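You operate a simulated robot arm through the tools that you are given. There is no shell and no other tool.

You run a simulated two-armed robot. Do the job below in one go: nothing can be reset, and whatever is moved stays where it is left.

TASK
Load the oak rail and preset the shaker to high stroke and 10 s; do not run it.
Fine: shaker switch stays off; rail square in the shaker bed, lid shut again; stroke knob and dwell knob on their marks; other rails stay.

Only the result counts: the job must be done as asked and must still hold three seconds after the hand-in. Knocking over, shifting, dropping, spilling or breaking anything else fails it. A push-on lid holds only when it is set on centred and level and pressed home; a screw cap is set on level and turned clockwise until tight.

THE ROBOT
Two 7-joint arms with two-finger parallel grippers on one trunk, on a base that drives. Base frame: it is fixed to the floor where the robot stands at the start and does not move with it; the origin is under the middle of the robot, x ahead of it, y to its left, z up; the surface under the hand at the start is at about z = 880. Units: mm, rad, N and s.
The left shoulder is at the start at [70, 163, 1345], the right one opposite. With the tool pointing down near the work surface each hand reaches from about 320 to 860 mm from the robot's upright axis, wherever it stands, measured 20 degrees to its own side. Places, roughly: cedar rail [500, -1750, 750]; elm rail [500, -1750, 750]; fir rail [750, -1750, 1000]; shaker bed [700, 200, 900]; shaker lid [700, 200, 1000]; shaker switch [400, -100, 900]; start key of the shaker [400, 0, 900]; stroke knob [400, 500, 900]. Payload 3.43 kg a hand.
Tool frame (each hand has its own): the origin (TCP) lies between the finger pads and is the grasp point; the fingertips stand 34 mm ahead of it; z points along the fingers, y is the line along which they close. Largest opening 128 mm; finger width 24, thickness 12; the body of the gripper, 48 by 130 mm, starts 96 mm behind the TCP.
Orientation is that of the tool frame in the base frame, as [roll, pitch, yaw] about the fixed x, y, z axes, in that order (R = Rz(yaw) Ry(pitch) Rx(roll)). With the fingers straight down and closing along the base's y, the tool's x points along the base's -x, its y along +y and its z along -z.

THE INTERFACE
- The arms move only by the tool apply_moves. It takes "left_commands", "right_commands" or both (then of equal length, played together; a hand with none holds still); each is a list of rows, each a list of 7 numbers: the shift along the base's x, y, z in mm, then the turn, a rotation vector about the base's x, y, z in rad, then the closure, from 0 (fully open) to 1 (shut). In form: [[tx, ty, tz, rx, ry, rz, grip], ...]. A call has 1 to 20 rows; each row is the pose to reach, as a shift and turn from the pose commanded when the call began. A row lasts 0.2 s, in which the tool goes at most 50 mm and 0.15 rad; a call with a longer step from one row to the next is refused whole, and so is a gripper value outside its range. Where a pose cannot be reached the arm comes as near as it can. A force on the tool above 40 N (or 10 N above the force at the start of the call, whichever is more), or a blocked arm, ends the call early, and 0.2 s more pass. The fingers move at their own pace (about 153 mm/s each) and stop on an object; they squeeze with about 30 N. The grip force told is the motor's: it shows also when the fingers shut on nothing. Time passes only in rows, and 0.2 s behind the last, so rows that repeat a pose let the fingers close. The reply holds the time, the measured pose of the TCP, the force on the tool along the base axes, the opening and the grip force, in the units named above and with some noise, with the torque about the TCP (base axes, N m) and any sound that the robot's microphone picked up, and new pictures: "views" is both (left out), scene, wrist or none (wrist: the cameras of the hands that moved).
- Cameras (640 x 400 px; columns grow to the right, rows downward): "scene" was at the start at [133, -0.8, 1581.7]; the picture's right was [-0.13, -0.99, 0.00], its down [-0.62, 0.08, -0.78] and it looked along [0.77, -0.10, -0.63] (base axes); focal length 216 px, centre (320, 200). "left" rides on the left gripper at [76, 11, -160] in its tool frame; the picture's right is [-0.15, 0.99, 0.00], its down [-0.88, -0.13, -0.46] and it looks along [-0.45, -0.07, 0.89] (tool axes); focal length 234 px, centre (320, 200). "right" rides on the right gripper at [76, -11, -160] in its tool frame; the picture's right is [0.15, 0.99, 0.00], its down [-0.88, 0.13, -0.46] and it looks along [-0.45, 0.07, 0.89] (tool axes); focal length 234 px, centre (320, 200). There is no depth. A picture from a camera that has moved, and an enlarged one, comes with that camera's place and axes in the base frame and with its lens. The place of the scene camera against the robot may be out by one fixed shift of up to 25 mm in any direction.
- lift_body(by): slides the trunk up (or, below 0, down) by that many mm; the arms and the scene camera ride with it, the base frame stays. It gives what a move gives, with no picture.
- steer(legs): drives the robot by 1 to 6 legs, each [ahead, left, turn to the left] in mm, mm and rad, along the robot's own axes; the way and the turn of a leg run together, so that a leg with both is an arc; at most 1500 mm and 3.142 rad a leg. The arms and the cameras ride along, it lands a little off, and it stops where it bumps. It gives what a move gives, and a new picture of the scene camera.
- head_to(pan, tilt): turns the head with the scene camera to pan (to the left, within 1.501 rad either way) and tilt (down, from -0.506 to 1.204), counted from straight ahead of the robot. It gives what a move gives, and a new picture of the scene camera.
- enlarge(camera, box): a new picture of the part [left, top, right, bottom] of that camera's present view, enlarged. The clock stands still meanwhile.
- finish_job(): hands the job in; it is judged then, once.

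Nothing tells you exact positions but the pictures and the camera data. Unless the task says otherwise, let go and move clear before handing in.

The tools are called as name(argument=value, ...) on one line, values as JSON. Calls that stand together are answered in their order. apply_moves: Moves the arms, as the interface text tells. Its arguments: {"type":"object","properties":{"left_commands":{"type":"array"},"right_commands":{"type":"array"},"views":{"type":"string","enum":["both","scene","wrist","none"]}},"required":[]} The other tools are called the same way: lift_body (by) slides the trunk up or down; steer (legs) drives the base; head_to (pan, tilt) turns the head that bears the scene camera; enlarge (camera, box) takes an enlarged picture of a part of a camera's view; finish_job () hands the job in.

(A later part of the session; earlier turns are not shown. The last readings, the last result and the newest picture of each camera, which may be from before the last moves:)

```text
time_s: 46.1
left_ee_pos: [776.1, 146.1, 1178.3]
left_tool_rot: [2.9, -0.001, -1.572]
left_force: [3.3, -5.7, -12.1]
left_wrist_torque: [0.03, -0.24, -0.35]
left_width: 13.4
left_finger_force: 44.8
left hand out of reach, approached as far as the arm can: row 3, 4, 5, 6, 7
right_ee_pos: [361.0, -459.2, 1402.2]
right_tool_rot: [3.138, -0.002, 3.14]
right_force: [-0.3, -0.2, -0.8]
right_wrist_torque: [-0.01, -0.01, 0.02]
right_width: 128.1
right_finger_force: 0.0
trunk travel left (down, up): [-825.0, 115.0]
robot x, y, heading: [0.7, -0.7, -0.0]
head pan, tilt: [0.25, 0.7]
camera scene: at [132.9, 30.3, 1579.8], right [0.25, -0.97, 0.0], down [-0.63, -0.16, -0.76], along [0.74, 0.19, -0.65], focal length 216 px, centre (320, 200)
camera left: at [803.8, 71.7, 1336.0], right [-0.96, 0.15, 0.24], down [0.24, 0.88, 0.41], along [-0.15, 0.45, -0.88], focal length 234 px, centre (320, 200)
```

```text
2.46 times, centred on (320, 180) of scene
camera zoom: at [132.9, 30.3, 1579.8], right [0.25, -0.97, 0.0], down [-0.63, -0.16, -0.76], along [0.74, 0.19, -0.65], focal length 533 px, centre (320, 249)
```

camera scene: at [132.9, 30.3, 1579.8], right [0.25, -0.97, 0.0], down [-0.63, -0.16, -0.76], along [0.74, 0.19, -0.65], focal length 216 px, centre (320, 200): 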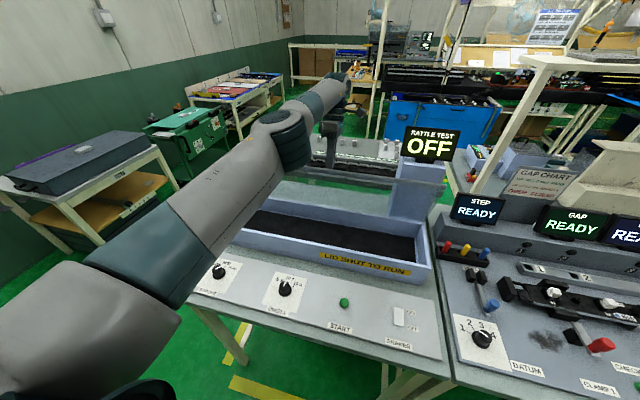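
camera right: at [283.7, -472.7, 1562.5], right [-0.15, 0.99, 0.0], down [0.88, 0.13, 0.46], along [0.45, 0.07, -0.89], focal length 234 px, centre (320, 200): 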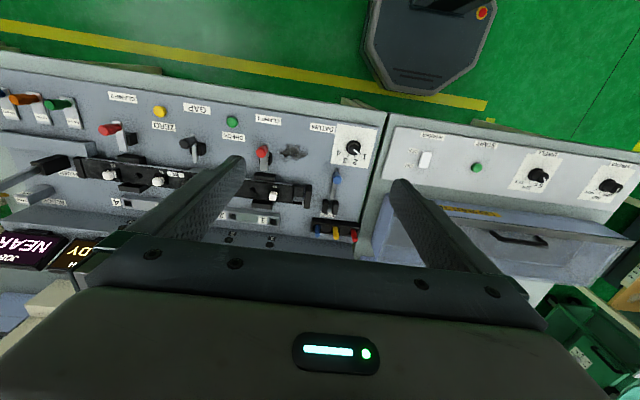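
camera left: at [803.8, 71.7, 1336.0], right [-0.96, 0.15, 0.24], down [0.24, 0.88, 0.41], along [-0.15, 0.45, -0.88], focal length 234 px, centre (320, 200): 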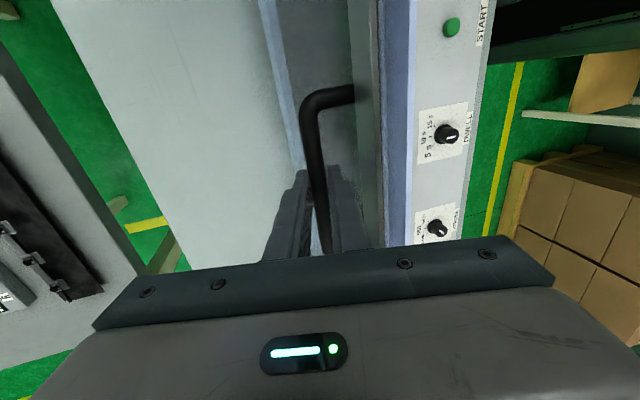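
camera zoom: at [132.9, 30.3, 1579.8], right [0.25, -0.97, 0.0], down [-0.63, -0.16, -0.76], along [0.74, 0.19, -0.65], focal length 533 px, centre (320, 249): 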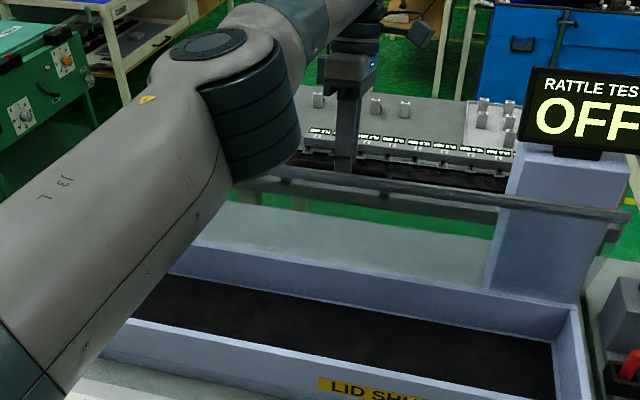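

At about 75° open the left wrist has run out of reach. I'll roll the hand back upright around the round bar to gain reach while carrying the lid on past vertical.

apply_moves(left_commands=[[-2, 0, 0, 0, -0.1, 0, 0.97], [-4, 0, 0, 0, -0.2, 0, 0.97], [2, 0, 0, 0, -0.28, 0, 0.97], [12, 0, -0.5, 0, -0.35, 0, 0.97], [21, 0, -2, 0, -0.37, 0, 0.97], [30, 0, -4, 0, -0.39, 0, 0.97], [39, 0, -6, 0, -0.4, 0, 0.97], [48, 0, -8, 0, -0.4, 0, 0.97], [48, 0, -8, 0, -0.4, 0, 0.97]], views="both")

enlarge(camera="scene", box=[190, 100, 450, 260])

```text
time_s: 46.6
left_ee_pos: [783.1, 149.6, 1177.3]
left_tool_rot: [2.971, -0.018, -1.538]
left_force: [-3.4, -6.7, 19.3]
left_wrist_torque: [0.17, 0.31, -1.18]
left_width: 14.1
left_finger_force: 45.2
left hand out of reach, approached as far as the arm can: row 1
right_ee_pos: [356.0, -458.6, 1404.8]
right_tool_rot: [-3.141, 0.003, -3.141]
right_force: [0.6, 0.3, -0.3]
right_wrist_torque: [-0.05, 0.05, 0.0]
right_width: 128.0
right_finger_force: 0.1
trunk travel left (down, up): [-825.0, 115.0]
robot x, y, heading: [1.6, 0.1, -0.005]
head pan, tilt: [0.25, 0.7]
stopped in row 2 (left hand): the force on the tool passed its limit at 47 N (the readings are from after the stop); the commanded pose is now the measured one
camera scene: at [128.0, 31.9, 1580.4], right [0.25, -0.97, 0.0], down [-0.62, -0.16, -0.77], along [0.74, 0.19, -0.64], focal length 216 px, centre (320, 200)
camera left: at [801.7, 77.7, 1337.2], right [-0.98, 0.12, 0.17], down [0.18, 0.89, 0.41], along [-0.1, 0.43, -0.9], focal length 234 px, centre (320, 200)
```

scene: 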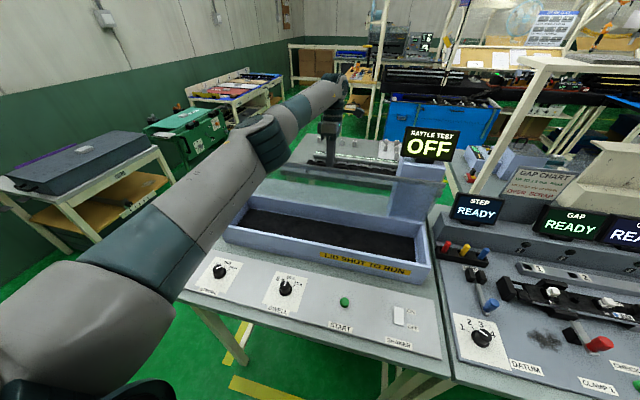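
left: 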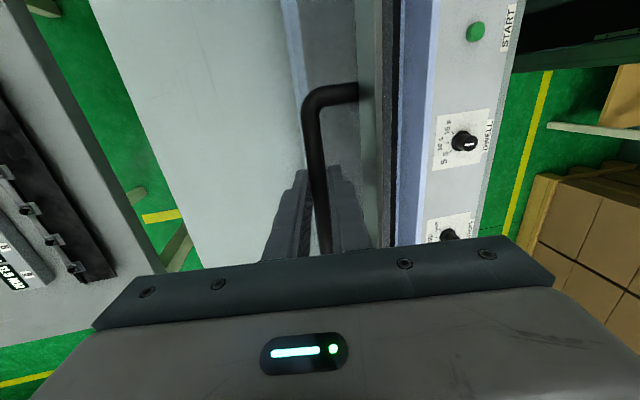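

```text
2.46 times, centred on (320, 180) of scene
camera zoom: at [128.0, 31.9, 1580.4], right [0.25, -0.97, 0.0], down [-0.62, -0.16, -0.77], along [0.74, 0.19, -0.64], focal length 533 px, centre (320, 249)
```

zoom: 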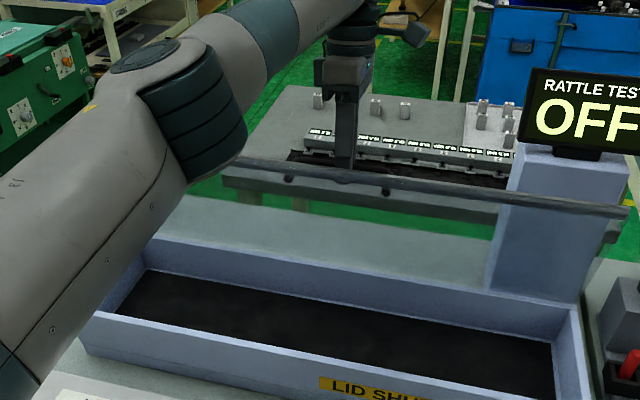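

The lid is at about 76° and the arm is nearly straight, so rather than stretch it I'll let the base carry the hand forward in small steps.

steer(legs=[[25, 0, 0]])

```text
time_s: 47.5
left_ee_pos: [805.7, 151.0, 1173.7]
left_tool_rot: [2.968, -0.012, -1.534]
left_force: [-3.0, -7.7, 5.4]
left_wrist_torque: [0.06, 0.26, -1.13]
left_width: 14.6
left_finger_force: 45.2
right_ee_pos: [380.5, -461.3, 1403.4]
right_tool_rot: [3.139, 0.0, -3.14]
right_force: [-0.3, -0.3, -0.2]
right_wrist_torque: [0.01, -0.03, 0.01]
right_width: 128.1
right_finger_force: 0.1
trunk travel left (down, up): [-825.0, 115.0]
robot x, y, heading: [26.0, -0.6, 0.002]
head pan, tilt: [0.25, 0.7]
camera scene: at [151.8, 29.4, 1579.9], right [0.25, -0.97, 0.0], down [-0.62, -0.16, -0.77], along [0.74, 0.19, -0.64], focal length 216 px, centre (320, 200)
```

scene: 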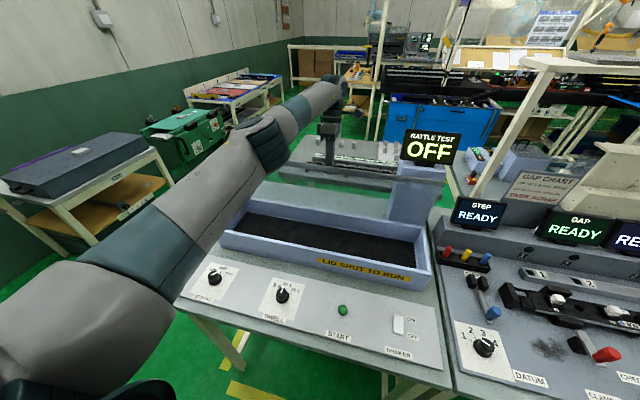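

steer(legs=[[22, 0, 0]])

enlarge(camera="scene", box=[190, 100, 450, 260])

```text
time_s: 48.3
left_ee_pos: [815.5, 149.4, 1173.0]
left_tool_rot: [2.943, -0.014, -1.543]
left_force: [-12.6, 2.9, 6.5]
left_wrist_torque: [-0.28, 0.41, -1.15]
left_width: 14.0
left_finger_force: 44.7
right_ee_pos: [395.2, -460.1, 1404.0]
right_tool_rot: [3.141, 0.001, 3.141]
right_force: [1.0, 0.4, 0.0]
right_wrist_torque: [0.01, -0.01, 0.03]
right_width: 128.0
right_finger_force: 0.1
trunk travel left (down, up): [-825.0, 115.0]
robot x, y, heading: [38.5, 0.8, -0.004]
head pan, tilt: [0.25, 0.7]
stopped in leg 1: the force on the tool passed its limit at 64 N (the readings are from after the stop); the commanded pose is now the measured one
camera scene: at [165.7, 31.2, 1580.3], right [0.25, -0.97, 0.0], down [-0.62, -0.16, -0.77], along [0.74, 0.19, -0.64], focal length 216 px, centre (320, 200)
```

scene: 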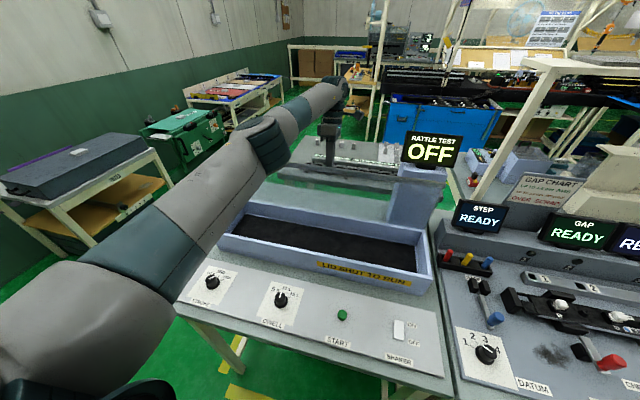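

```text
2.46 times, centred on (320, 180) of scene
camera zoom: at [165.7, 31.2, 1580.3], right [0.25, -0.97, 0.0], down [-0.62, -0.16, -0.77], along [0.74, 0.19, -0.64], focal length 533 px, centre (320, 249)
```

zoom: 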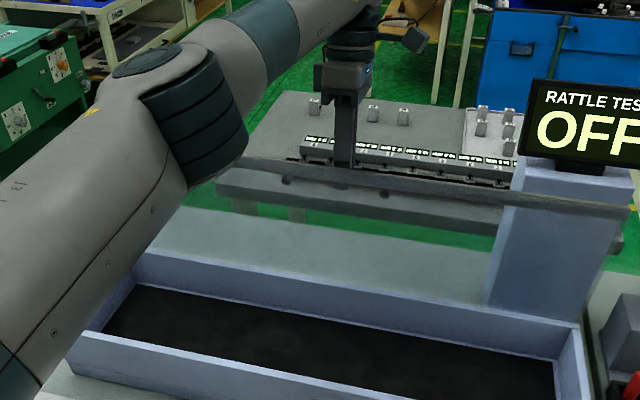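

The lid has met a stop near vertical. I'll ease the fingers open a little, still straddling the bar, to see whether it stays up by itself.

apply_moves(left_commands=[[0, 0, 0, 0, 0, 0, 0.8], [0, 0, 0, 0, 0, 0, 0.72], [0, 0, 0, 0, 0, 0, 0.72], [0, 0, 0, 0, 0, 0, 0.72], [0, 0, 0, 0, 0, 0, 0.72]], views="both")

enlarge(camera="left", box=[240, 80, 400, 200])

enlarge(camera="scene", box=[270, 130, 450, 220])

```text
time_s: 49.5
left_ee_pos: [815.8, 148.7, 1171.0]
left_tool_rot: [2.942, -0.015, -1.542]
left_force: [-0.2, 0.1, 0.1]
left_wrist_torque: [-0.04, -0.02, -0.02]
left_width: 35.7
left_finger_force: 0.1
right_ee_pos: [396.0, -460.0, 1403.8]
right_tool_rot: [3.14, 0.001, 3.14]
right_force: [-0.7, 0.5, 0.3]
right_wrist_torque: [-0.01, 0.03, 0.0]
right_width: 128.1
right_finger_force: 0.1
trunk travel left (down, up): [-825.0, 115.0]
robot x, y, heading: [39.3, -2.9, 0.001]
head pan, tilt: [0.25, 0.7]
camera scene: at [168.5, 30.9, 1579.9], right [0.25, -0.97, 0.0], down [-0.62, -0.16, -0.77], along [0.74, 0.19, -0.64], focal length 216 px, centre (320, 200)
camera left: at [840.5, 76.8, 1329.2], right [-0.97, 0.12, 0.19], down [0.19, 0.89, 0.41], along [-0.12, 0.43, -0.89], focal length 234 px, centre (320, 200)
```

scene: 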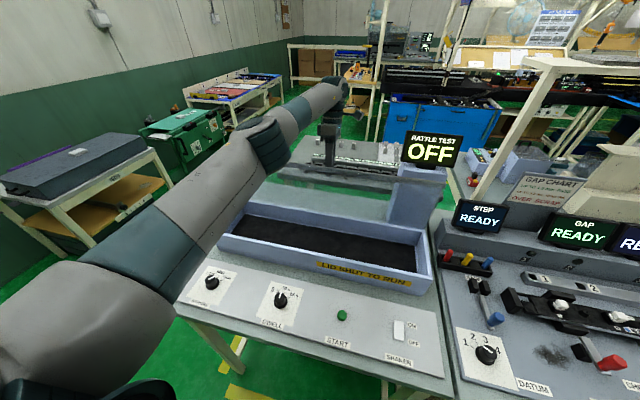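
left: 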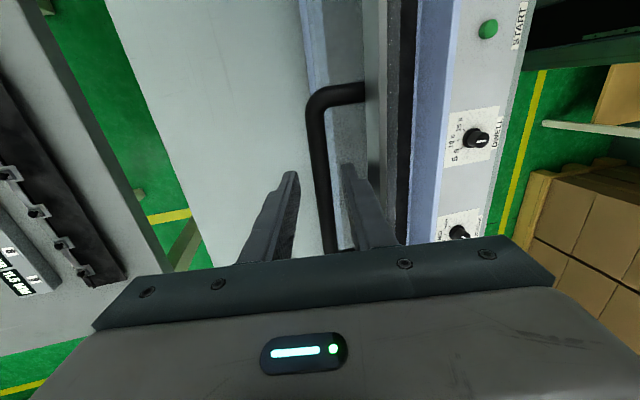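

```text
3.33 times, centred on (320, 140) of left
camera zoom: at [840.5, 76.8, 1329.2], right [-0.97, 0.12, 0.19], down [0.19, 0.89, 0.41], along [-0.12, 0.43, -0.89], focal length 781 px, centre (320, 400)
```

zoom: 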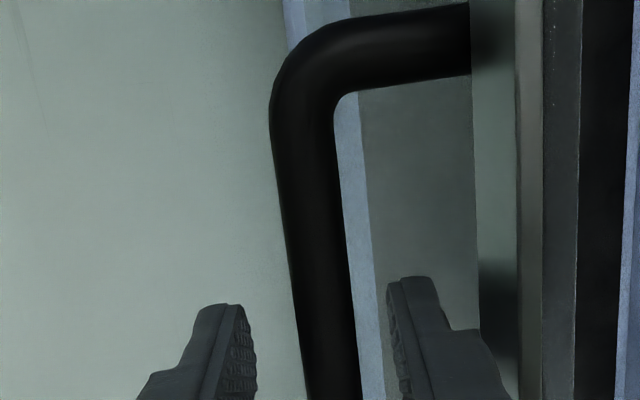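

```text
3.56 times, centred on (360, 175) of scene
camera zoom: at [168.5, 30.9, 1579.9], right [0.25, -0.97, 0.0], down [-0.62, -0.16, -0.77], along [0.74, 0.19, -0.64], focal length 769 px, centre (178, 289)
```

zoom: 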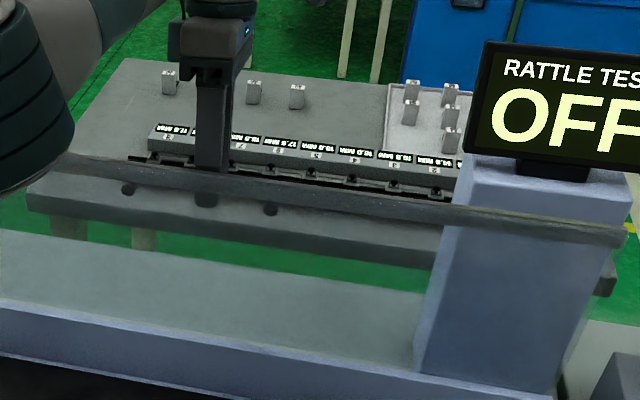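

The lid stands open on its own with the bar free between the fingers. I'll lift the hand clear and bring it back over the top of the lid.

apply_moves(left_commands=[[1, 0, 12, 0, 0, 0, 0.68], [2, 0, 24, 0, 0, 0, 0.68], [2, 0, 40, 0, 0, 0, 0.68], [0, 0, 65, 0, 0, 0, 0.68], [-10, 0, 95, 0, 0, 0, 0.68], [-30, 0, 125, 0, 0, 0, 0.68], [-65, 0, 150, 0, 0, 0, 0.68], [-105, 0, 170, 0, 0, 0, 0.68], [-150, 0, 185, 0, 0, 0, 0.68], [-195, 0, 190, 0, 0, 0, 0.5], [-240, 0, 190, 0, 0, 0, 0.3]], views="both")

```text
time_s: 51.9
left_ee_pos: [573.4, 154.9, 1359.9]
left_tool_rot: [2.944, -0.014, -1.54]
left_force: [0.5, 0.2, 0.1]
left_wrist_torque: [-0.01, -0.01, 0.0]
left_width: 89.5
left_finger_force: 0.0
right_ee_pos: [396.3, -457.9, 1403.4]
right_tool_rot: [3.141, 0.002, 3.139]
right_force: [-1.0, 0.3, -0.1]
right_wrist_torque: [0.03, -0.07, -0.01]
right_width: 127.8
right_finger_force: 0.0
trunk travel left (down, up): [-825.0, 115.0]
robot x, y, heading: [35.9, -0.2, 0.0]
head pan, tilt: [0.25, 0.7]
camera scene: at [167.7, 31.8, 1580.0], right [0.25, -0.97, 0.0], down [-0.62, -0.16, -0.77], along [0.74, 0.19, -0.64], focal length 216 px, centre (320, 200)
camera left: at [597.9, 83.6, 1519.3], right [-0.97, 0.12, 0.19], down [0.19, 0.89, 0.41], along [-0.12, 0.43, -0.89], focal length 234 px, centre (320, 200)
```

scene: 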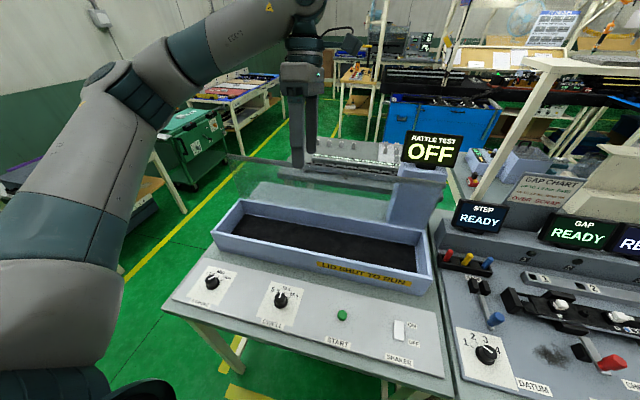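
left: 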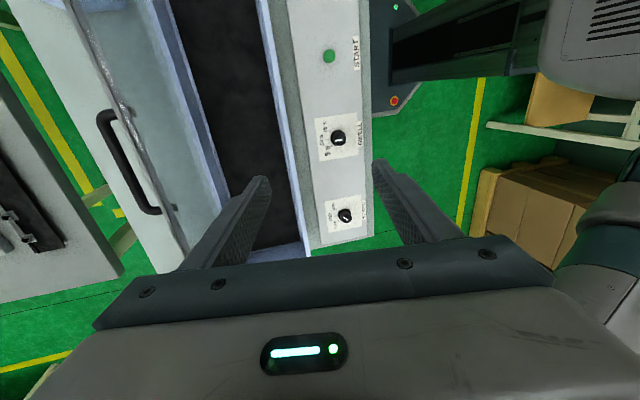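

The lid stays open and the bed is empty with a dark mat. I'll level and retract the left hand, turn the right hand to close along x, then back off and drive right to the gap fixture.

apply_moves(left_commands=[[-15, 0, 0, 0, -0.04, 0, 0], [-30, 0, 0, 0, -0.08, 0, 0], [-45, 0, 0, 0, -0.12, 0, 0], [-60, 0, 0, 0, -0.16, 0, 0], [-75, 0, 0, 0, -0.197, 0, 0], [-90, 0, 0, 0, -0.197, -0.03, 0], [-105, 0, 0, 0, -0.197, -0.03, 0], [-120, 0, 0, 0, -0.197, -0.03, 0], [-135, 0, 0, 0, -0.197, -0.03, 0], [-150, 0, 0, 0, -0.197, -0.03, 0], [-150, 0, 0, 0, -0.197, -0.03, 0]], right_commands=[[0, 20, 0, 0, 0, -0.145, 0], [0, 40, 0, 0, 0, -0.29, 0], [0, 60, 0, 0, 0, -0.435, 0], [0, 80, 0, 0, 0, -0.58, 0], [0, 100, 0, 0, 0, -0.725, 0], [0, 120, 0, 0, 0, -0.87, 0], [0, 140, 0, 0, 0, -1.015, 0], [0, 160, 0, 0, 0, -1.16, 0], [0, 180, 0, 0, 0, -1.305, 0], [0, 200, 0, 0, 0, -1.45, 0], [0, 200, 0, 0, 0, -1.571, 0]], views="none")

steer(legs=[[-60, 0, 0], [0, -780, 0]])

head_to(pan=0.0, tilt=0.75)

```text
time_s: 54.3
left_ee_pos: [427.5, 150.0, 1359.2]
left_tool_rot: [3.141, -0.016, -1.573]
left_force: [0.6, 0.1, 0.8]
left_wrist_torque: [0.03, -0.01, 0.0]
left_width: 128.0
left_finger_force: 0.1
right_ee_pos: [397.0, -259.8, 1402.0]
right_tool_rot: [-3.141, 0.0, 1.567]
right_force: [0.4, -0.2, 0.7]
right_wrist_torque: [-0.01, 0.01, 0.01]
right_width: 128.0
right_finger_force: 0.1
trunk travel left (down, up): [-825.0, 115.0]
robot x, y, heading: [42.2, -0.2, 0.003]
head pan, tilt: [0.25, 0.7]
```

```text
time_s: 59.0
left_ee_pos: [369.0, -613.1, 1358.9]
left_tool_rot: [3.14, -0.017, -1.566]
left_force: [0.5, -0.4, -0.3]
left_wrist_torque: [-0.02, 0.0, -0.01]
left_width: 128.1
left_finger_force: 0.1
right_ee_pos: [342.3, -1021.7, 1402.7]
right_tool_rot: [-3.141, 0.002, 1.578]
right_force: [-0.6, 0.5, -0.5]
right_wrist_torque: [0.01, -0.01, 0.0]
right_width: 127.9
right_finger_force: 0.1
trunk travel left (down, up): [-825.0, 115.0]
robot x, y, heading: [-19.5, -766.3, 0.012]
head pan, tilt: [0.25, 0.7]
camera scene: at [112.0, -734.1, 1579.9], right [0.25, -0.97, 0.0], down [-0.62, -0.16, -0.76], along [0.74, 0.19, -0.64], focal length 216 px, centre (320, 200)
```

scene: 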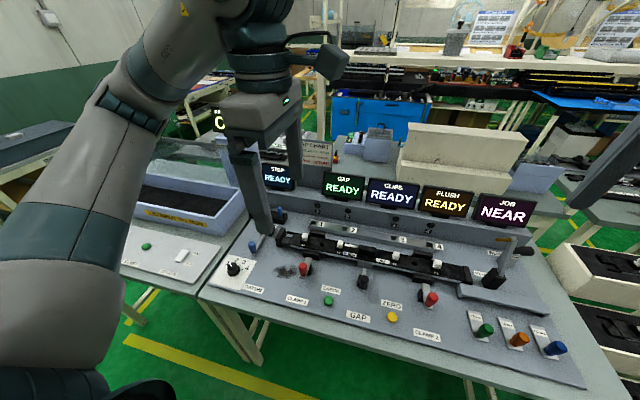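

```text
time_s: 59.8
left_ee_pos: [369.2, -615.0, 1359.2]
left_tool_rot: [3.139, -0.017, -1.566]
left_force: [0.1, -0.7, -0.6]
left_wrist_torque: [-0.01, 0.03, -0.04]
left_width: 128.1
left_finger_force: 0.1
right_ee_pos: [341.8, -1023.2, 1401.5]
right_tool_rot: [3.141, -0.001, 1.578]
right_force: [0.4, -0.8, 0.1]
right_wrist_torque: [0.01, -0.02, 0.01]
right_width: 127.9
right_finger_force: 0.2
trunk travel left (down, up): [-825.0, 115.0]
robot x, y, heading: [-16.8, -767.0, 0.008]
head pan, tilt: [0.0, 0.75]
camera scene: at [112.7, -756.6, 1575.6], right [0.01, -1.0, 0.0], down [-0.68, 0.0, -0.73], along [0.73, 0.01, -0.68], focal length 216 px, centre (320, 200)
```

scene: 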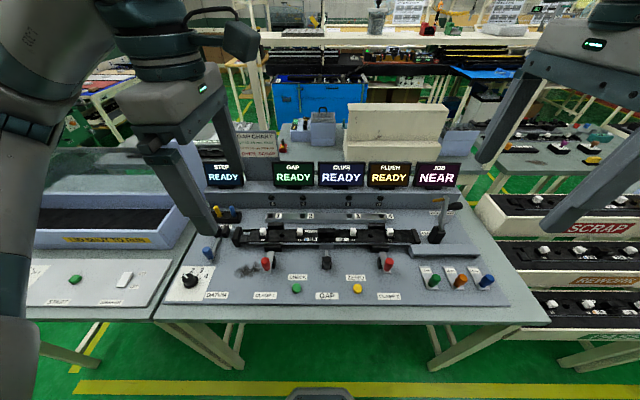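

enlarge(camera="scene", box=[190, 190, 350, 310])

enlarge(camera="scene", box=[320, 190, 480, 310])

enlarge(camera="scene", box=[470, 190, 640, 340])

```text
3.33 times, centred on (270, 250) of scene
camera zoom: at [112.7, -756.6, 1575.6], right [0.01, -1.0, 0.0], down [-0.68, 0.0, -0.73], along [0.73, 0.01, -0.68], focal length 721 px, centre (487, 33)
```

zoom: 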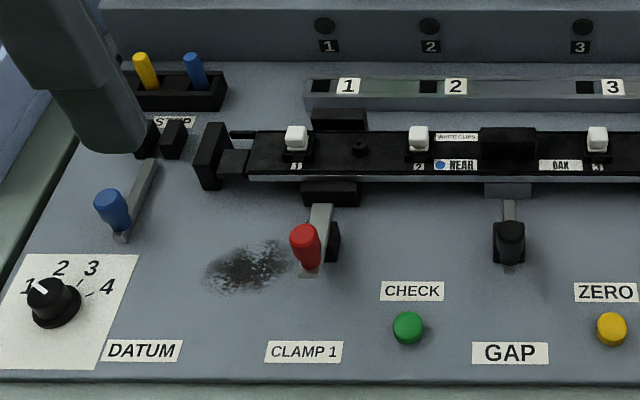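

```text
3.33 times, centred on (400, 250) of scene
camera zoom: at [112.7, -756.6, 1575.6], right [0.01, -1.0, 0.0], down [-0.68, 0.0, -0.73], along [0.73, 0.01, -0.68], focal length 721 px, centre (53, 33)
```

zoom: 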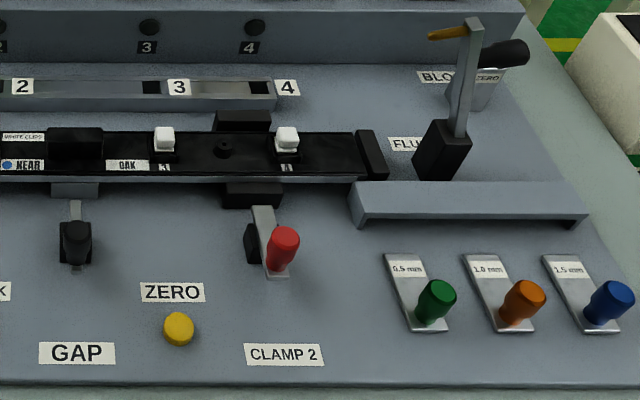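

```text
2.67 times, centred on (555, 265) of scene
camera zoom: at [112.7, -756.6, 1575.6], right [0.01, -1.0, 0.0], down [-0.68, 0.0, -0.73], along [0.73, 0.01, -0.68], focal length 577 px, centre (-307, 27)
```

zoom: 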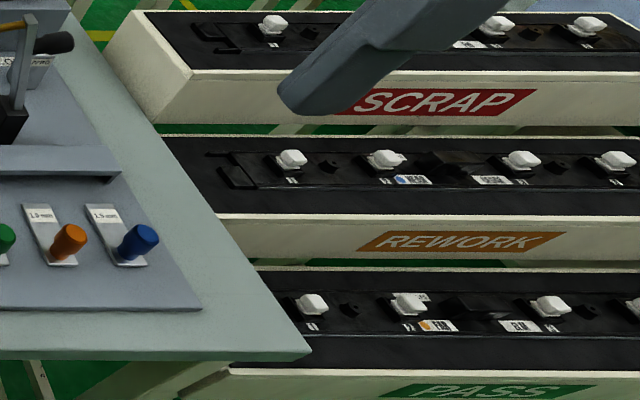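

The oak rail spans y = -482 to -1091 at about x = 605, resting against side pads at clamps 1 and 2 and a datum stop on its left. I'll lower both wrist cameras to see whether the clamps are closed.

apply_moves(left_commands=[[31, 2, -29, 0, 0, 0, 0], [62, 4, -58, 0, 0, 0, 0], [93, 6, -87, 0, 0, 0, 0], [124, 8, -116, 0, 0, 0, 0], [155, 10, -145, 0, 0, 0, 0], [186, 12, -174, 0, 0, 0, 0], [215, 14, -200, 0, 0, 0, 0], [231, 14, -209, 0, 0, 0, 0]], right_commands=[[31, 8, -32, 0, 0, 0, 0], [62, 16, -64, 0, 0, 0, 0], [93, 24, -96, 0, 0, 0, 0], [124, 32, -128, 0, 0, 0, 0], [155, 40, -160, 0, 0, 0, 0], [186, 48, -192, 0, 0, 0, 0], [217, 56, -224, 0, 0, 0, 0], [248, 62, -252, 0, 0, 0, 0]], views="both")

enlarge(camera="left", box=[190, 30, 450, 230])

enlarge(camera="right", box=[190, 30, 450, 230])

```text
time_s: 61.6
left_ee_pos: [603.8, -597.7, 1149.6]
left_tool_rot: [3.139, -0.015, -1.567]
left_force: [0.2, 0.6, 0.5]
left_wrist_torque: [-0.02, 0.03, -0.01]
left_width: 127.8
left_finger_force: 0.0
right_ee_pos: [593.1, -961.9, 1149.5]
right_tool_rot: [-3.14, 0.002, 1.577]
right_force: [0.3, 0.0, -0.1]
right_wrist_torque: [-0.03, 0.0, 0.03]
right_width: 128.1
right_finger_force: 0.0
trunk travel left (down, up): [-825.0, 115.0]
robot x, y, heading: [-17.6, -765.6, 0.002]
head pan, tilt: [0.0, 0.75]
camera scene: at [114.6, -755.7, 1575.5], right [0.01, -1.0, 0.0], down [-0.68, 0.0, -0.73], along [0.73, 0.0, -0.68], focal length 216 px, centre (320, 200)
camera right: at [580.9, -885.6, 1310.0], right [0.99, 0.15, 0.0], down [0.14, -0.88, 0.46], along [0.07, -0.45, -0.89], focal length 234 px, centre (320, 200)
camera left: at [593.7, -671.8, 1309.9], right [-0.99, 0.14, 0.0], down [0.13, 0.89, 0.44], along [0.06, 0.44, -0.9], focal length 234 px, centre (320, 200)
```

scene: 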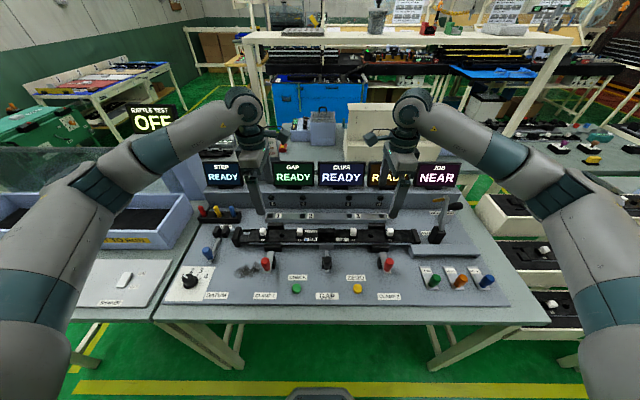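
right: 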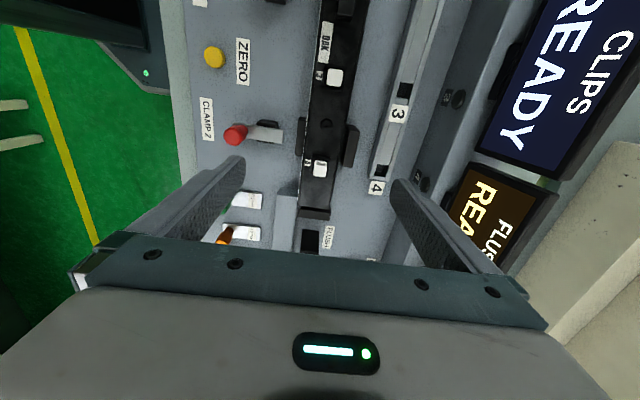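
left: 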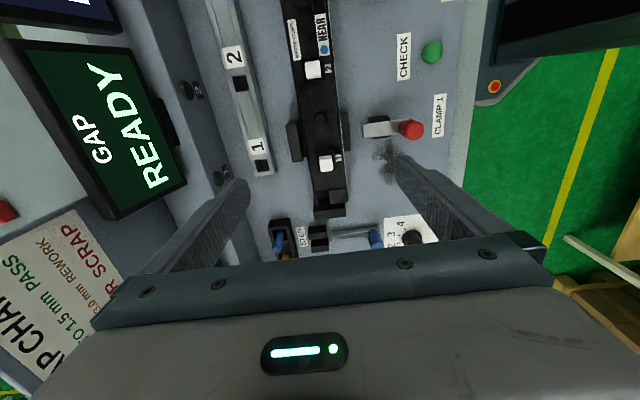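

```text
2.00 times, centred on (320, 130) of left
camera zoom: at [593.7, -671.8, 1309.9], right [-0.99, 0.14, 0.0], down [0.13, 0.89, 0.44], along [0.06, 0.44, -0.9], focal length 468 px, centre (320, 340)
```

zoom: 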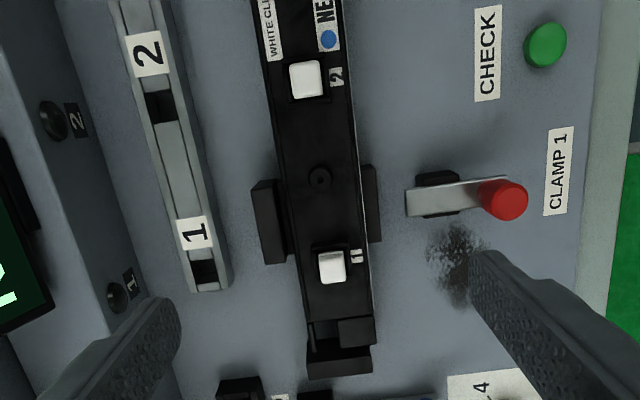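

```text
2.00 times, centred on (320, 130) of right
camera zoom: at [580.9, -885.6, 1310.0], right [0.99, 0.15, 0.0], down [0.14, -0.88, 0.46], along [0.07, -0.45, -0.89], focal length 468 px, centre (320, 340)
```

zoom: 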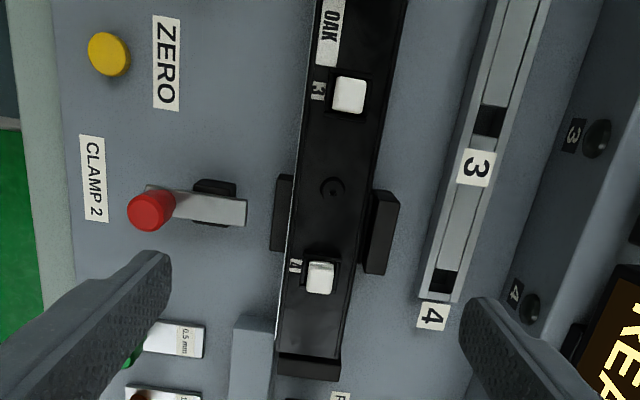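

enlarge(camera="scene", box=[220, 205, 300, 275])

enlarge(camera="scene", box=[285, 205, 365, 275])

enlarge(camera="scene", box=[350, 205, 430, 275])

```text
5.71 times, centred on (260, 240) of scene
camera zoom: at [114.6, -755.7, 1575.5], right [0.01, -1.0, 0.0], down [-0.68, 0.0, -0.73], along [0.73, 0.0, -0.68], focal length 1236 px, centre (663, -29)
```

zoom: 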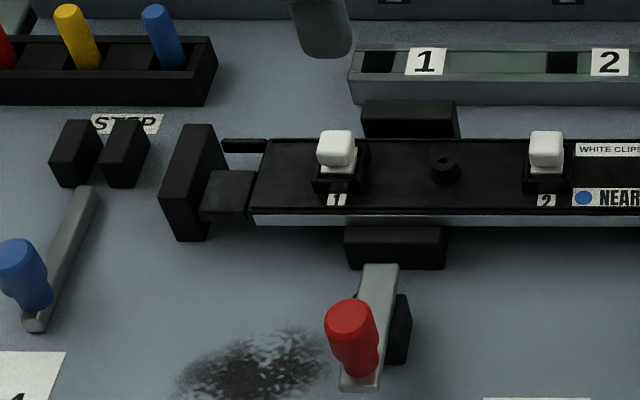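

```text
5.71 times, centred on (325, 240) of scene
camera zoom: at [114.6, -755.7, 1575.5], right [0.01, -1.0, 0.0], down [-0.68, 0.0, -0.73], along [0.73, 0.0, -0.68], focal length 1236 px, centre (291, -29)
```

zoom: 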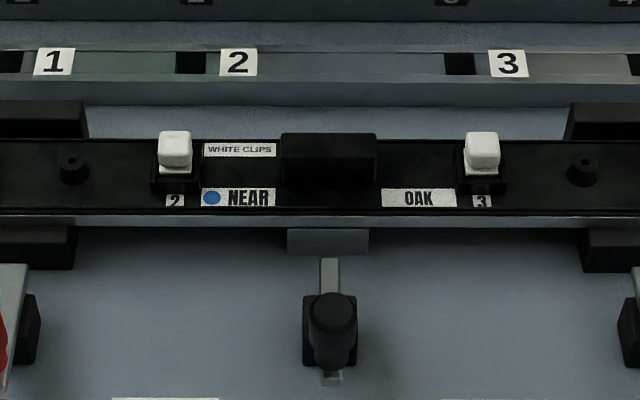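

```text
5.71 times, centred on (390, 240) of scene
camera zoom: at [114.6, -755.7, 1575.5], right [0.01, -1.0, 0.0], down [-0.68, 0.0, -0.73], along [0.73, 0.0, -0.68], focal length 1236 px, centre (-80, -29)
```

zoom: 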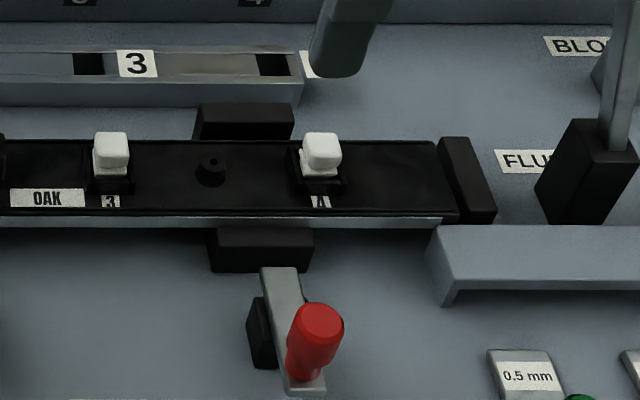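

The clamp levers are thrown clear of the rail, and it simply sits between the pads. I'll take it with both hands by its sides, left at y = -640 and right at y = -905, and hover lower there first to fix its height.

apply_moves(left_commands=[[0, -14, -30, 0.015, 0, 0, 0.22], [-1, -28, -60, 0.015, 0, 0, 0.22], [-2, -42, -85, 0.015, 0, 0, 0.22], [-2, -42, -85, 0.015, 0, 0, 0.22]], right_commands=[[3, 19, -30, 0, 0, 0, 0.22], [6, 38, -60, 0, 0, -0.006, 0.22], [9, 57, -85, 0, 0, -0.006, 0.22], [9, 57, -85, 0, 0, -0.006, 0.22]], views="both")

enlarge(camera="left", box=[220, 60, 420, 200])

enlarge(camera="right", box=[220, 60, 420, 200])

enlarge(camera="scene", box=[230, 170, 430, 290])

```text
time_s: 62.6
left_ee_pos: [597.7, -642.2, 1066.4]
left_tool_rot: [3.14, -0.002, -1.567]
left_force: [-0.4, -0.3, -0.5]
left_wrist_torque: [0.02, -0.02, 0.02]
left_width: 99.7
left_finger_force: 0.1
right_ee_pos: [599.4, -903.8, 1066.0]
right_tool_rot: [3.141, 0.002, 1.571]
right_force: [-0.3, 0.0, 0.3]
right_wrist_torque: [-0.01, -0.02, 0.01]
right_width: 99.8
right_finger_force: 0.0
trunk travel left (down, up): [-825.0, 115.0]
robot x, y, heading: [-16.7, -769.2, 0.006]
head pan, tilt: [0.0, 0.75]
camera scene: at [112.8, -756.4, 1575.6], right [0.01, -1.0, 0.0], down [-0.68, 0.0, -0.73], along [0.73, 0.0, -0.68], focal length 216 px, centre (320, 200)
camera right: at [586.8, -827.2, 1226.3], right [0.99, 0.15, 0.0], down [0.13, -0.88, 0.46], along [0.07, -0.45, -0.89], focal length 234 px, centre (320, 200)
camera left: at [588.3, -716.8, 1226.0], right [-0.99, 0.14, 0.0], down [0.13, 0.88, 0.45], along [0.06, 0.45, -0.89], focal length 234 px, centre (320, 200)
```

scene: 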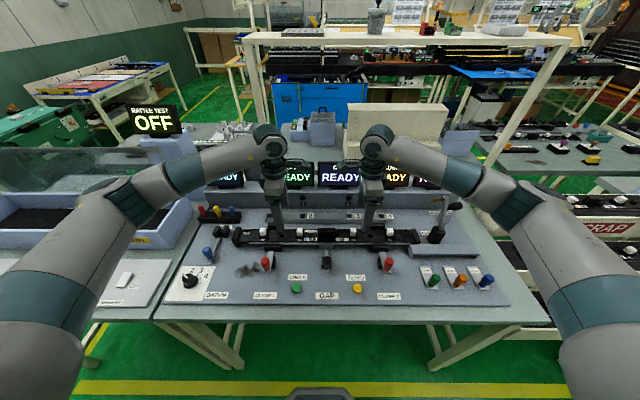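
right: 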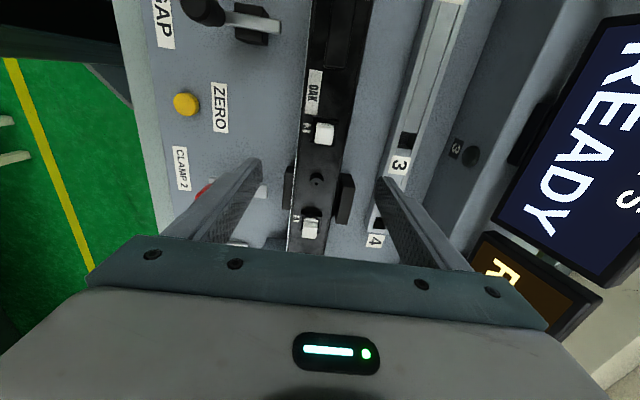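
left: 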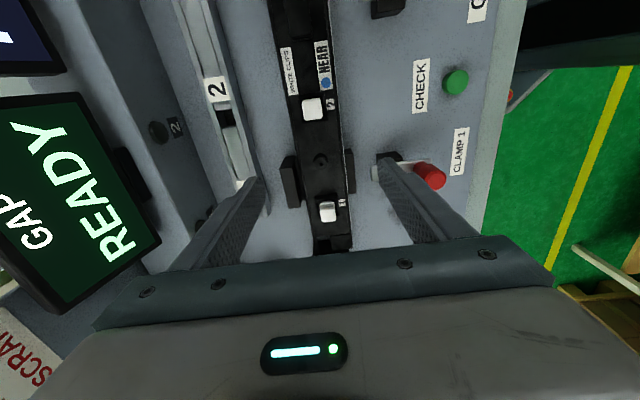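

```text
2.86 times, centred on (320, 130) of left
camera zoom: at [588.3, -716.8, 1226.0], right [-0.99, 0.14, 0.0], down [0.13, 0.88, 0.45], along [0.06, 0.45, -0.89], focal length 669 px, centre (320, 400)
```

zoom: 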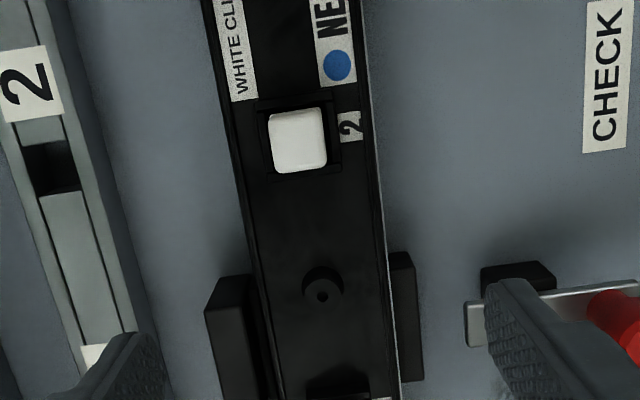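

```text
2.86 times, centred on (320, 130) of right
camera zoom: at [586.8, -827.2, 1226.3], right [0.99, 0.15, 0.0], down [0.13, -0.88, 0.46], along [0.07, -0.45, -0.89], focal length 669 px, centre (320, 400)
```

zoom: 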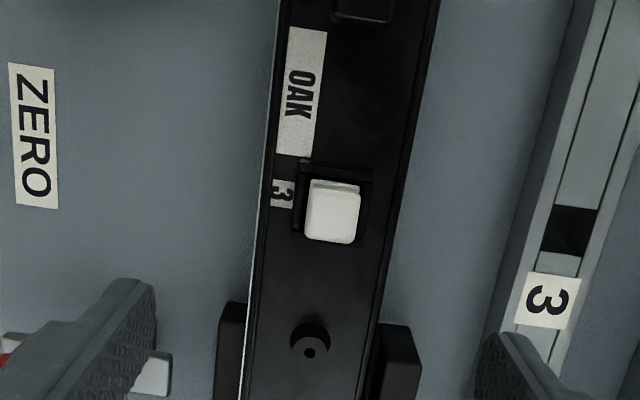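

```text
3.20 times, centred on (330, 230) of scene
camera zoom: at [112.8, -756.4, 1575.6], right [0.01, -1.0, 0.0], down [-0.68, 0.0, -0.73], along [0.73, 0.0, -0.68], focal length 692 px, centre (288, 104)
```

zoom: 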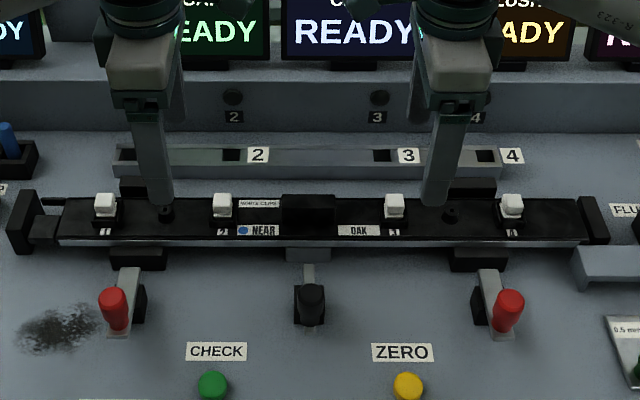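

The rail's centre line is at x = 601, 62 mm wide, its top near z = 930. I'll lower both open hands around it to just above the panel.

apply_moves(left_commands=[[1, 1, -30, 0, 0, 0, 0.22], [2, 2, -60, 0, 0, 0, 0.22], [3, 2, -90, 0, 0, 0, 0.22], [3, 2, -112, 0, 0, 0, 0.22], [3, 2, -119, 0, 0, 0, 0.22]], right_commands=[[1, 0, -30, 0, 0, 0, 0.22], [2, 0, -60, 0, 0, 0, 0.22], [2, 0, -90, 0, 0, 0, 0.22], [2, 0, -112, 0, 0, 0, 0.22], [2, 0, -119, 0, 0, 0, 0.22]], views="both")

enlarge(camera="scene", box=[230, 190, 430, 290])

enlarge(camera="left", box=[200, 60, 440, 220])

enlarge(camera="right", box=[200, 60, 440, 220])

```text
time_s: 63.5
left_ee_pos: [604.8, -637.2, 976.8]
left_tool_rot: [-3.129, -0.005, -1.565]
left_force: [-7.0, 3.3, 13.1]
left_wrist_torque: [0.27, -0.36, 0.06]
left_width: 96.2
left_finger_force: 0.0
right_ee_pos: [602.3, -902.0, 969.1]
right_tool_rot: [3.141, 0.003, 1.571]
right_force: [1.1, -0.1, 0.4]
right_wrist_torque: [0.05, -0.04, 0.05]
right_width: 99.8
right_finger_force: 0.1
trunk travel left (down, up): [-825.0, 115.0]
robot x, y, heading: [-17.7, -769.4, 0.008]
head pan, tilt: [0.0, 0.75]
stopped in row 4 (left hand): the force on the tool passed its limit at 55 N (the readings are from after the stop); the commanded pose is now the measured one
camera scene: at [110.5, -755.7, 1575.9], right [0.01, -1.0, 0.0], down [-0.68, 0.0, -0.73], along [0.73, 0.01, -0.68], focal length 216 px, centre (320, 200)
camera right: at [589.9, -825.9, 1127.8], right [0.99, 0.15, 0.0], down [0.13, -0.88, 0.46], along [0.07, -0.45, -0.89], focal length 234 px, centre (320, 200)
camera left: at [591.7, -712.0, 1136.8], right [-0.99, 0.14, -0.01], down [0.12, 0.88, 0.45], along [0.08, 0.45, -0.89], focal length 234 px, centre (320, 200)
```

scene: 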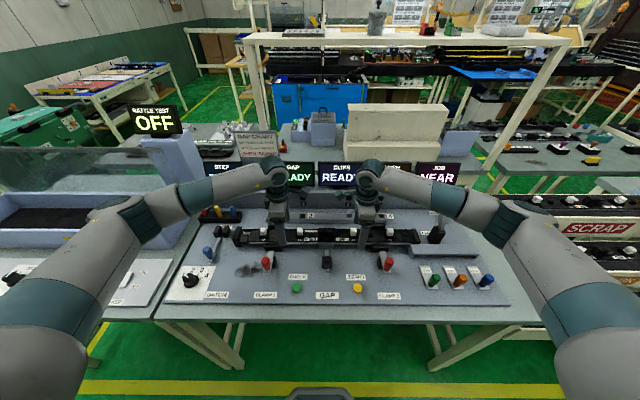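
right: 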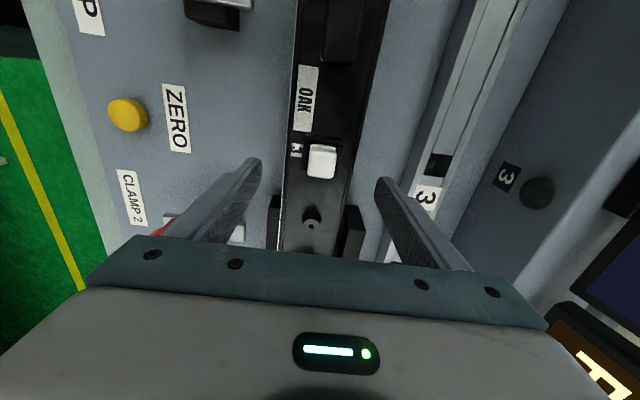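
left: 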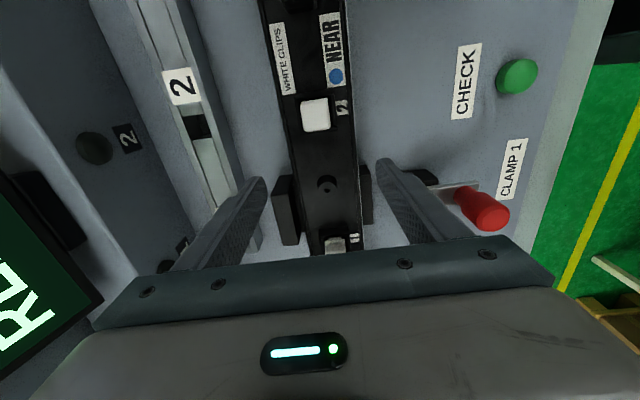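

```text
3.20 times, centred on (330, 240) of scene
camera zoom: at [110.5, -755.7, 1575.9], right [0.01, -1.0, 0.0], down [-0.68, 0.0, -0.73], along [0.73, 0.01, -0.68], focal length 692 px, centre (288, 72)
```

zoom: 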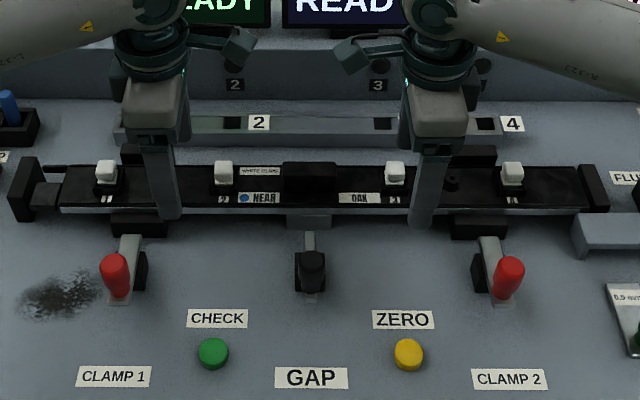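

```text
2.50 times, centred on (320, 140) of left
camera zoom: at [591.7, -712.0, 1136.8], right [-0.99, 0.14, -0.01], down [0.12, 0.88, 0.45], along [0.08, 0.45, -0.89], focal length 585 px, centre (320, 350)
```

zoom: 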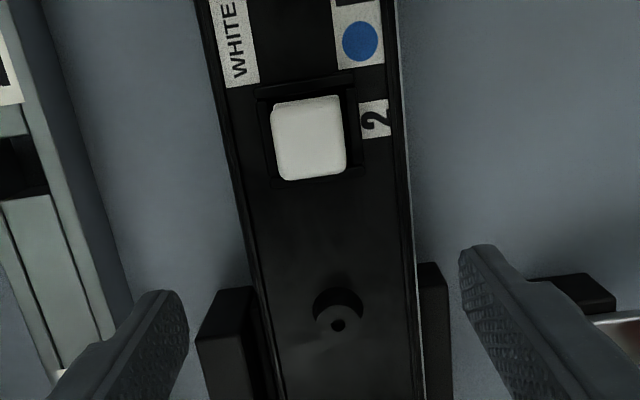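

```text
2.50 times, centred on (320, 140) of right
camera zoom: at [589.9, -825.9, 1127.8], right [0.99, 0.15, 0.0], down [0.13, -0.88, 0.46], along [0.07, -0.45, -0.89], focal length 585 px, centre (320, 350)
```

zoom: 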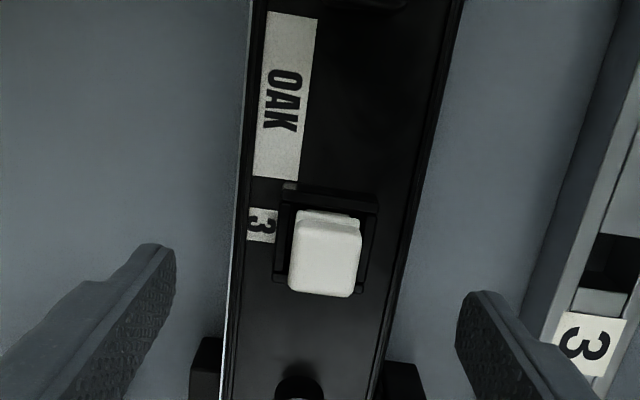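

The left fingertip met the front pad of clamp 1, which reaches further than I'd judged (pad edges at y = -640 and -919). I'll lift the left hand, move both hands inwards to y = -665 and -892, and re-level.

apply_moves(left_commands=[[-1, 0, 12, 0, 0, 0, 0.22], [-2, 0, 20, 0, 0.0126, -0.006, 0.22], [-4, -14, 20, 0, 0.0126, -0.006, 0.22], [-4, -28, 20, 0, 0.0126, -0.006, 0.22], [-4, -28, 20, 0, 0.0126, -0.006, 0.22]], right_commands=[[0, 0, 12, 0, 0, 0, 0.22], [-1, 2, 24, 0, 0, 0, 0.22], [-1, 6, 27, 0, 0, 0, 0.22], [-1, 10, 27, 0, 0, 0, 0.22], [-1, 10, 27, 0, 0, 0, 0.22]], views="wrist")

enlarge(camera="left", box=[200, 60, 440, 220])

enlarge(camera="right", box=[200, 60, 440, 220])

```text
time_s: 64.7
left_ee_pos: [601.5, -666.2, 993.3]
left_tool_rot: [3.139, -0.004, -1.571]
left_force: [-0.9, -0.4, 0.3]
left_wrist_torque: [0.01, 0.0, 0.0]
left_width: 100.1
left_finger_force: 0.0
right_ee_pos: [601.9, -891.8, 993.5]
right_tool_rot: [-3.141, 0.001, 1.571]
right_force: [-0.5, 0.4, -0.9]
right_wrist_torque: [-0.03, -0.02, 0.02]
right_width: 99.6
right_finger_force: 0.2
trunk travel left (down, up): [-825.0, 115.0]
robot x, y, heading: [-17.1, -766.8, 0.006]
head pan, tilt: [0.0, 0.75]
camera right: at [590.7, -815.8, 1153.8], right [0.99, 0.15, 0.0], down [0.13, -0.88, 0.46], along [0.07, -0.45, -0.89], focal length 234 px, centre (320, 200)
camera left: at [591.7, -740.7, 1154.2], right [-0.99, 0.15, 0.0], down [0.13, 0.88, 0.45], along [0.06, 0.45, -0.89], focal length 234 px, centre (320, 200)
```

right: 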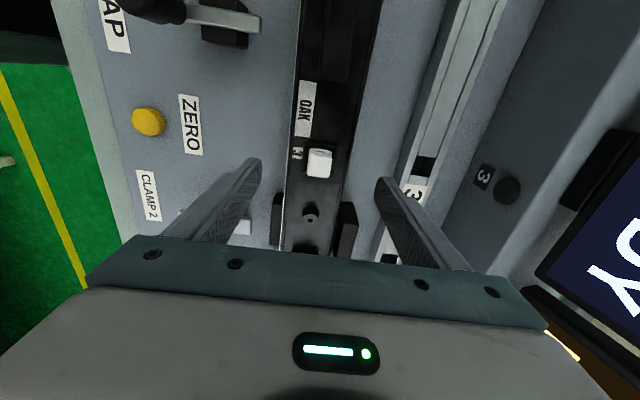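
left: 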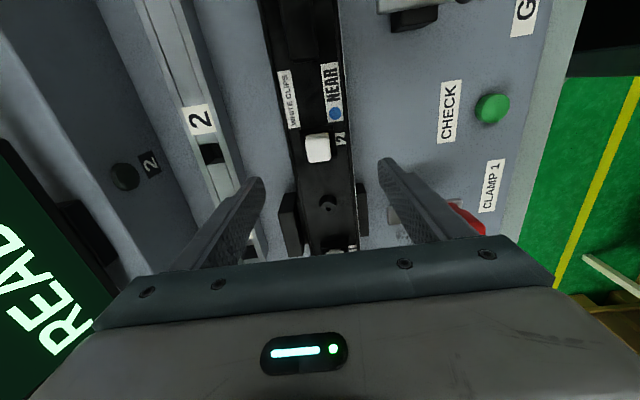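

```text
2.50 times, centred on (320, 140) of left
camera zoom: at [591.7, -740.7, 1154.2], right [-0.99, 0.15, 0.0], down [0.13, 0.88, 0.45], along [0.06, 0.45, -0.89], focal length 585 px, centre (320, 350)
```

zoom: 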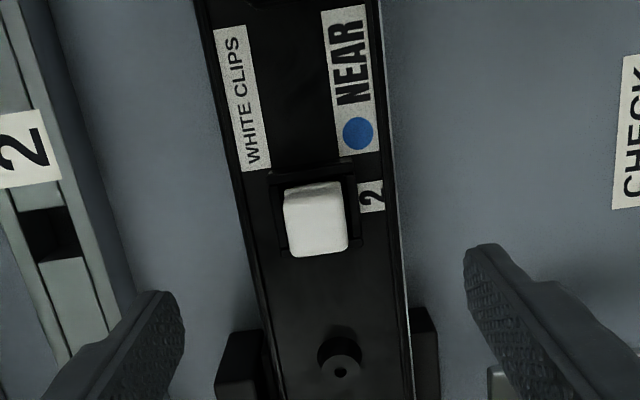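

```text
2.50 times, centred on (320, 140) of right
camera zoom: at [590.7, -815.8, 1153.8], right [0.99, 0.15, 0.0], down [0.13, -0.88, 0.46], along [0.07, -0.45, -0.89], focal length 585 px, centre (320, 350)
```

zoom: 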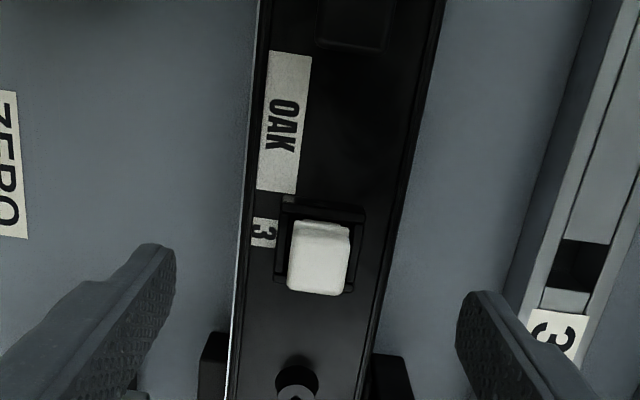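

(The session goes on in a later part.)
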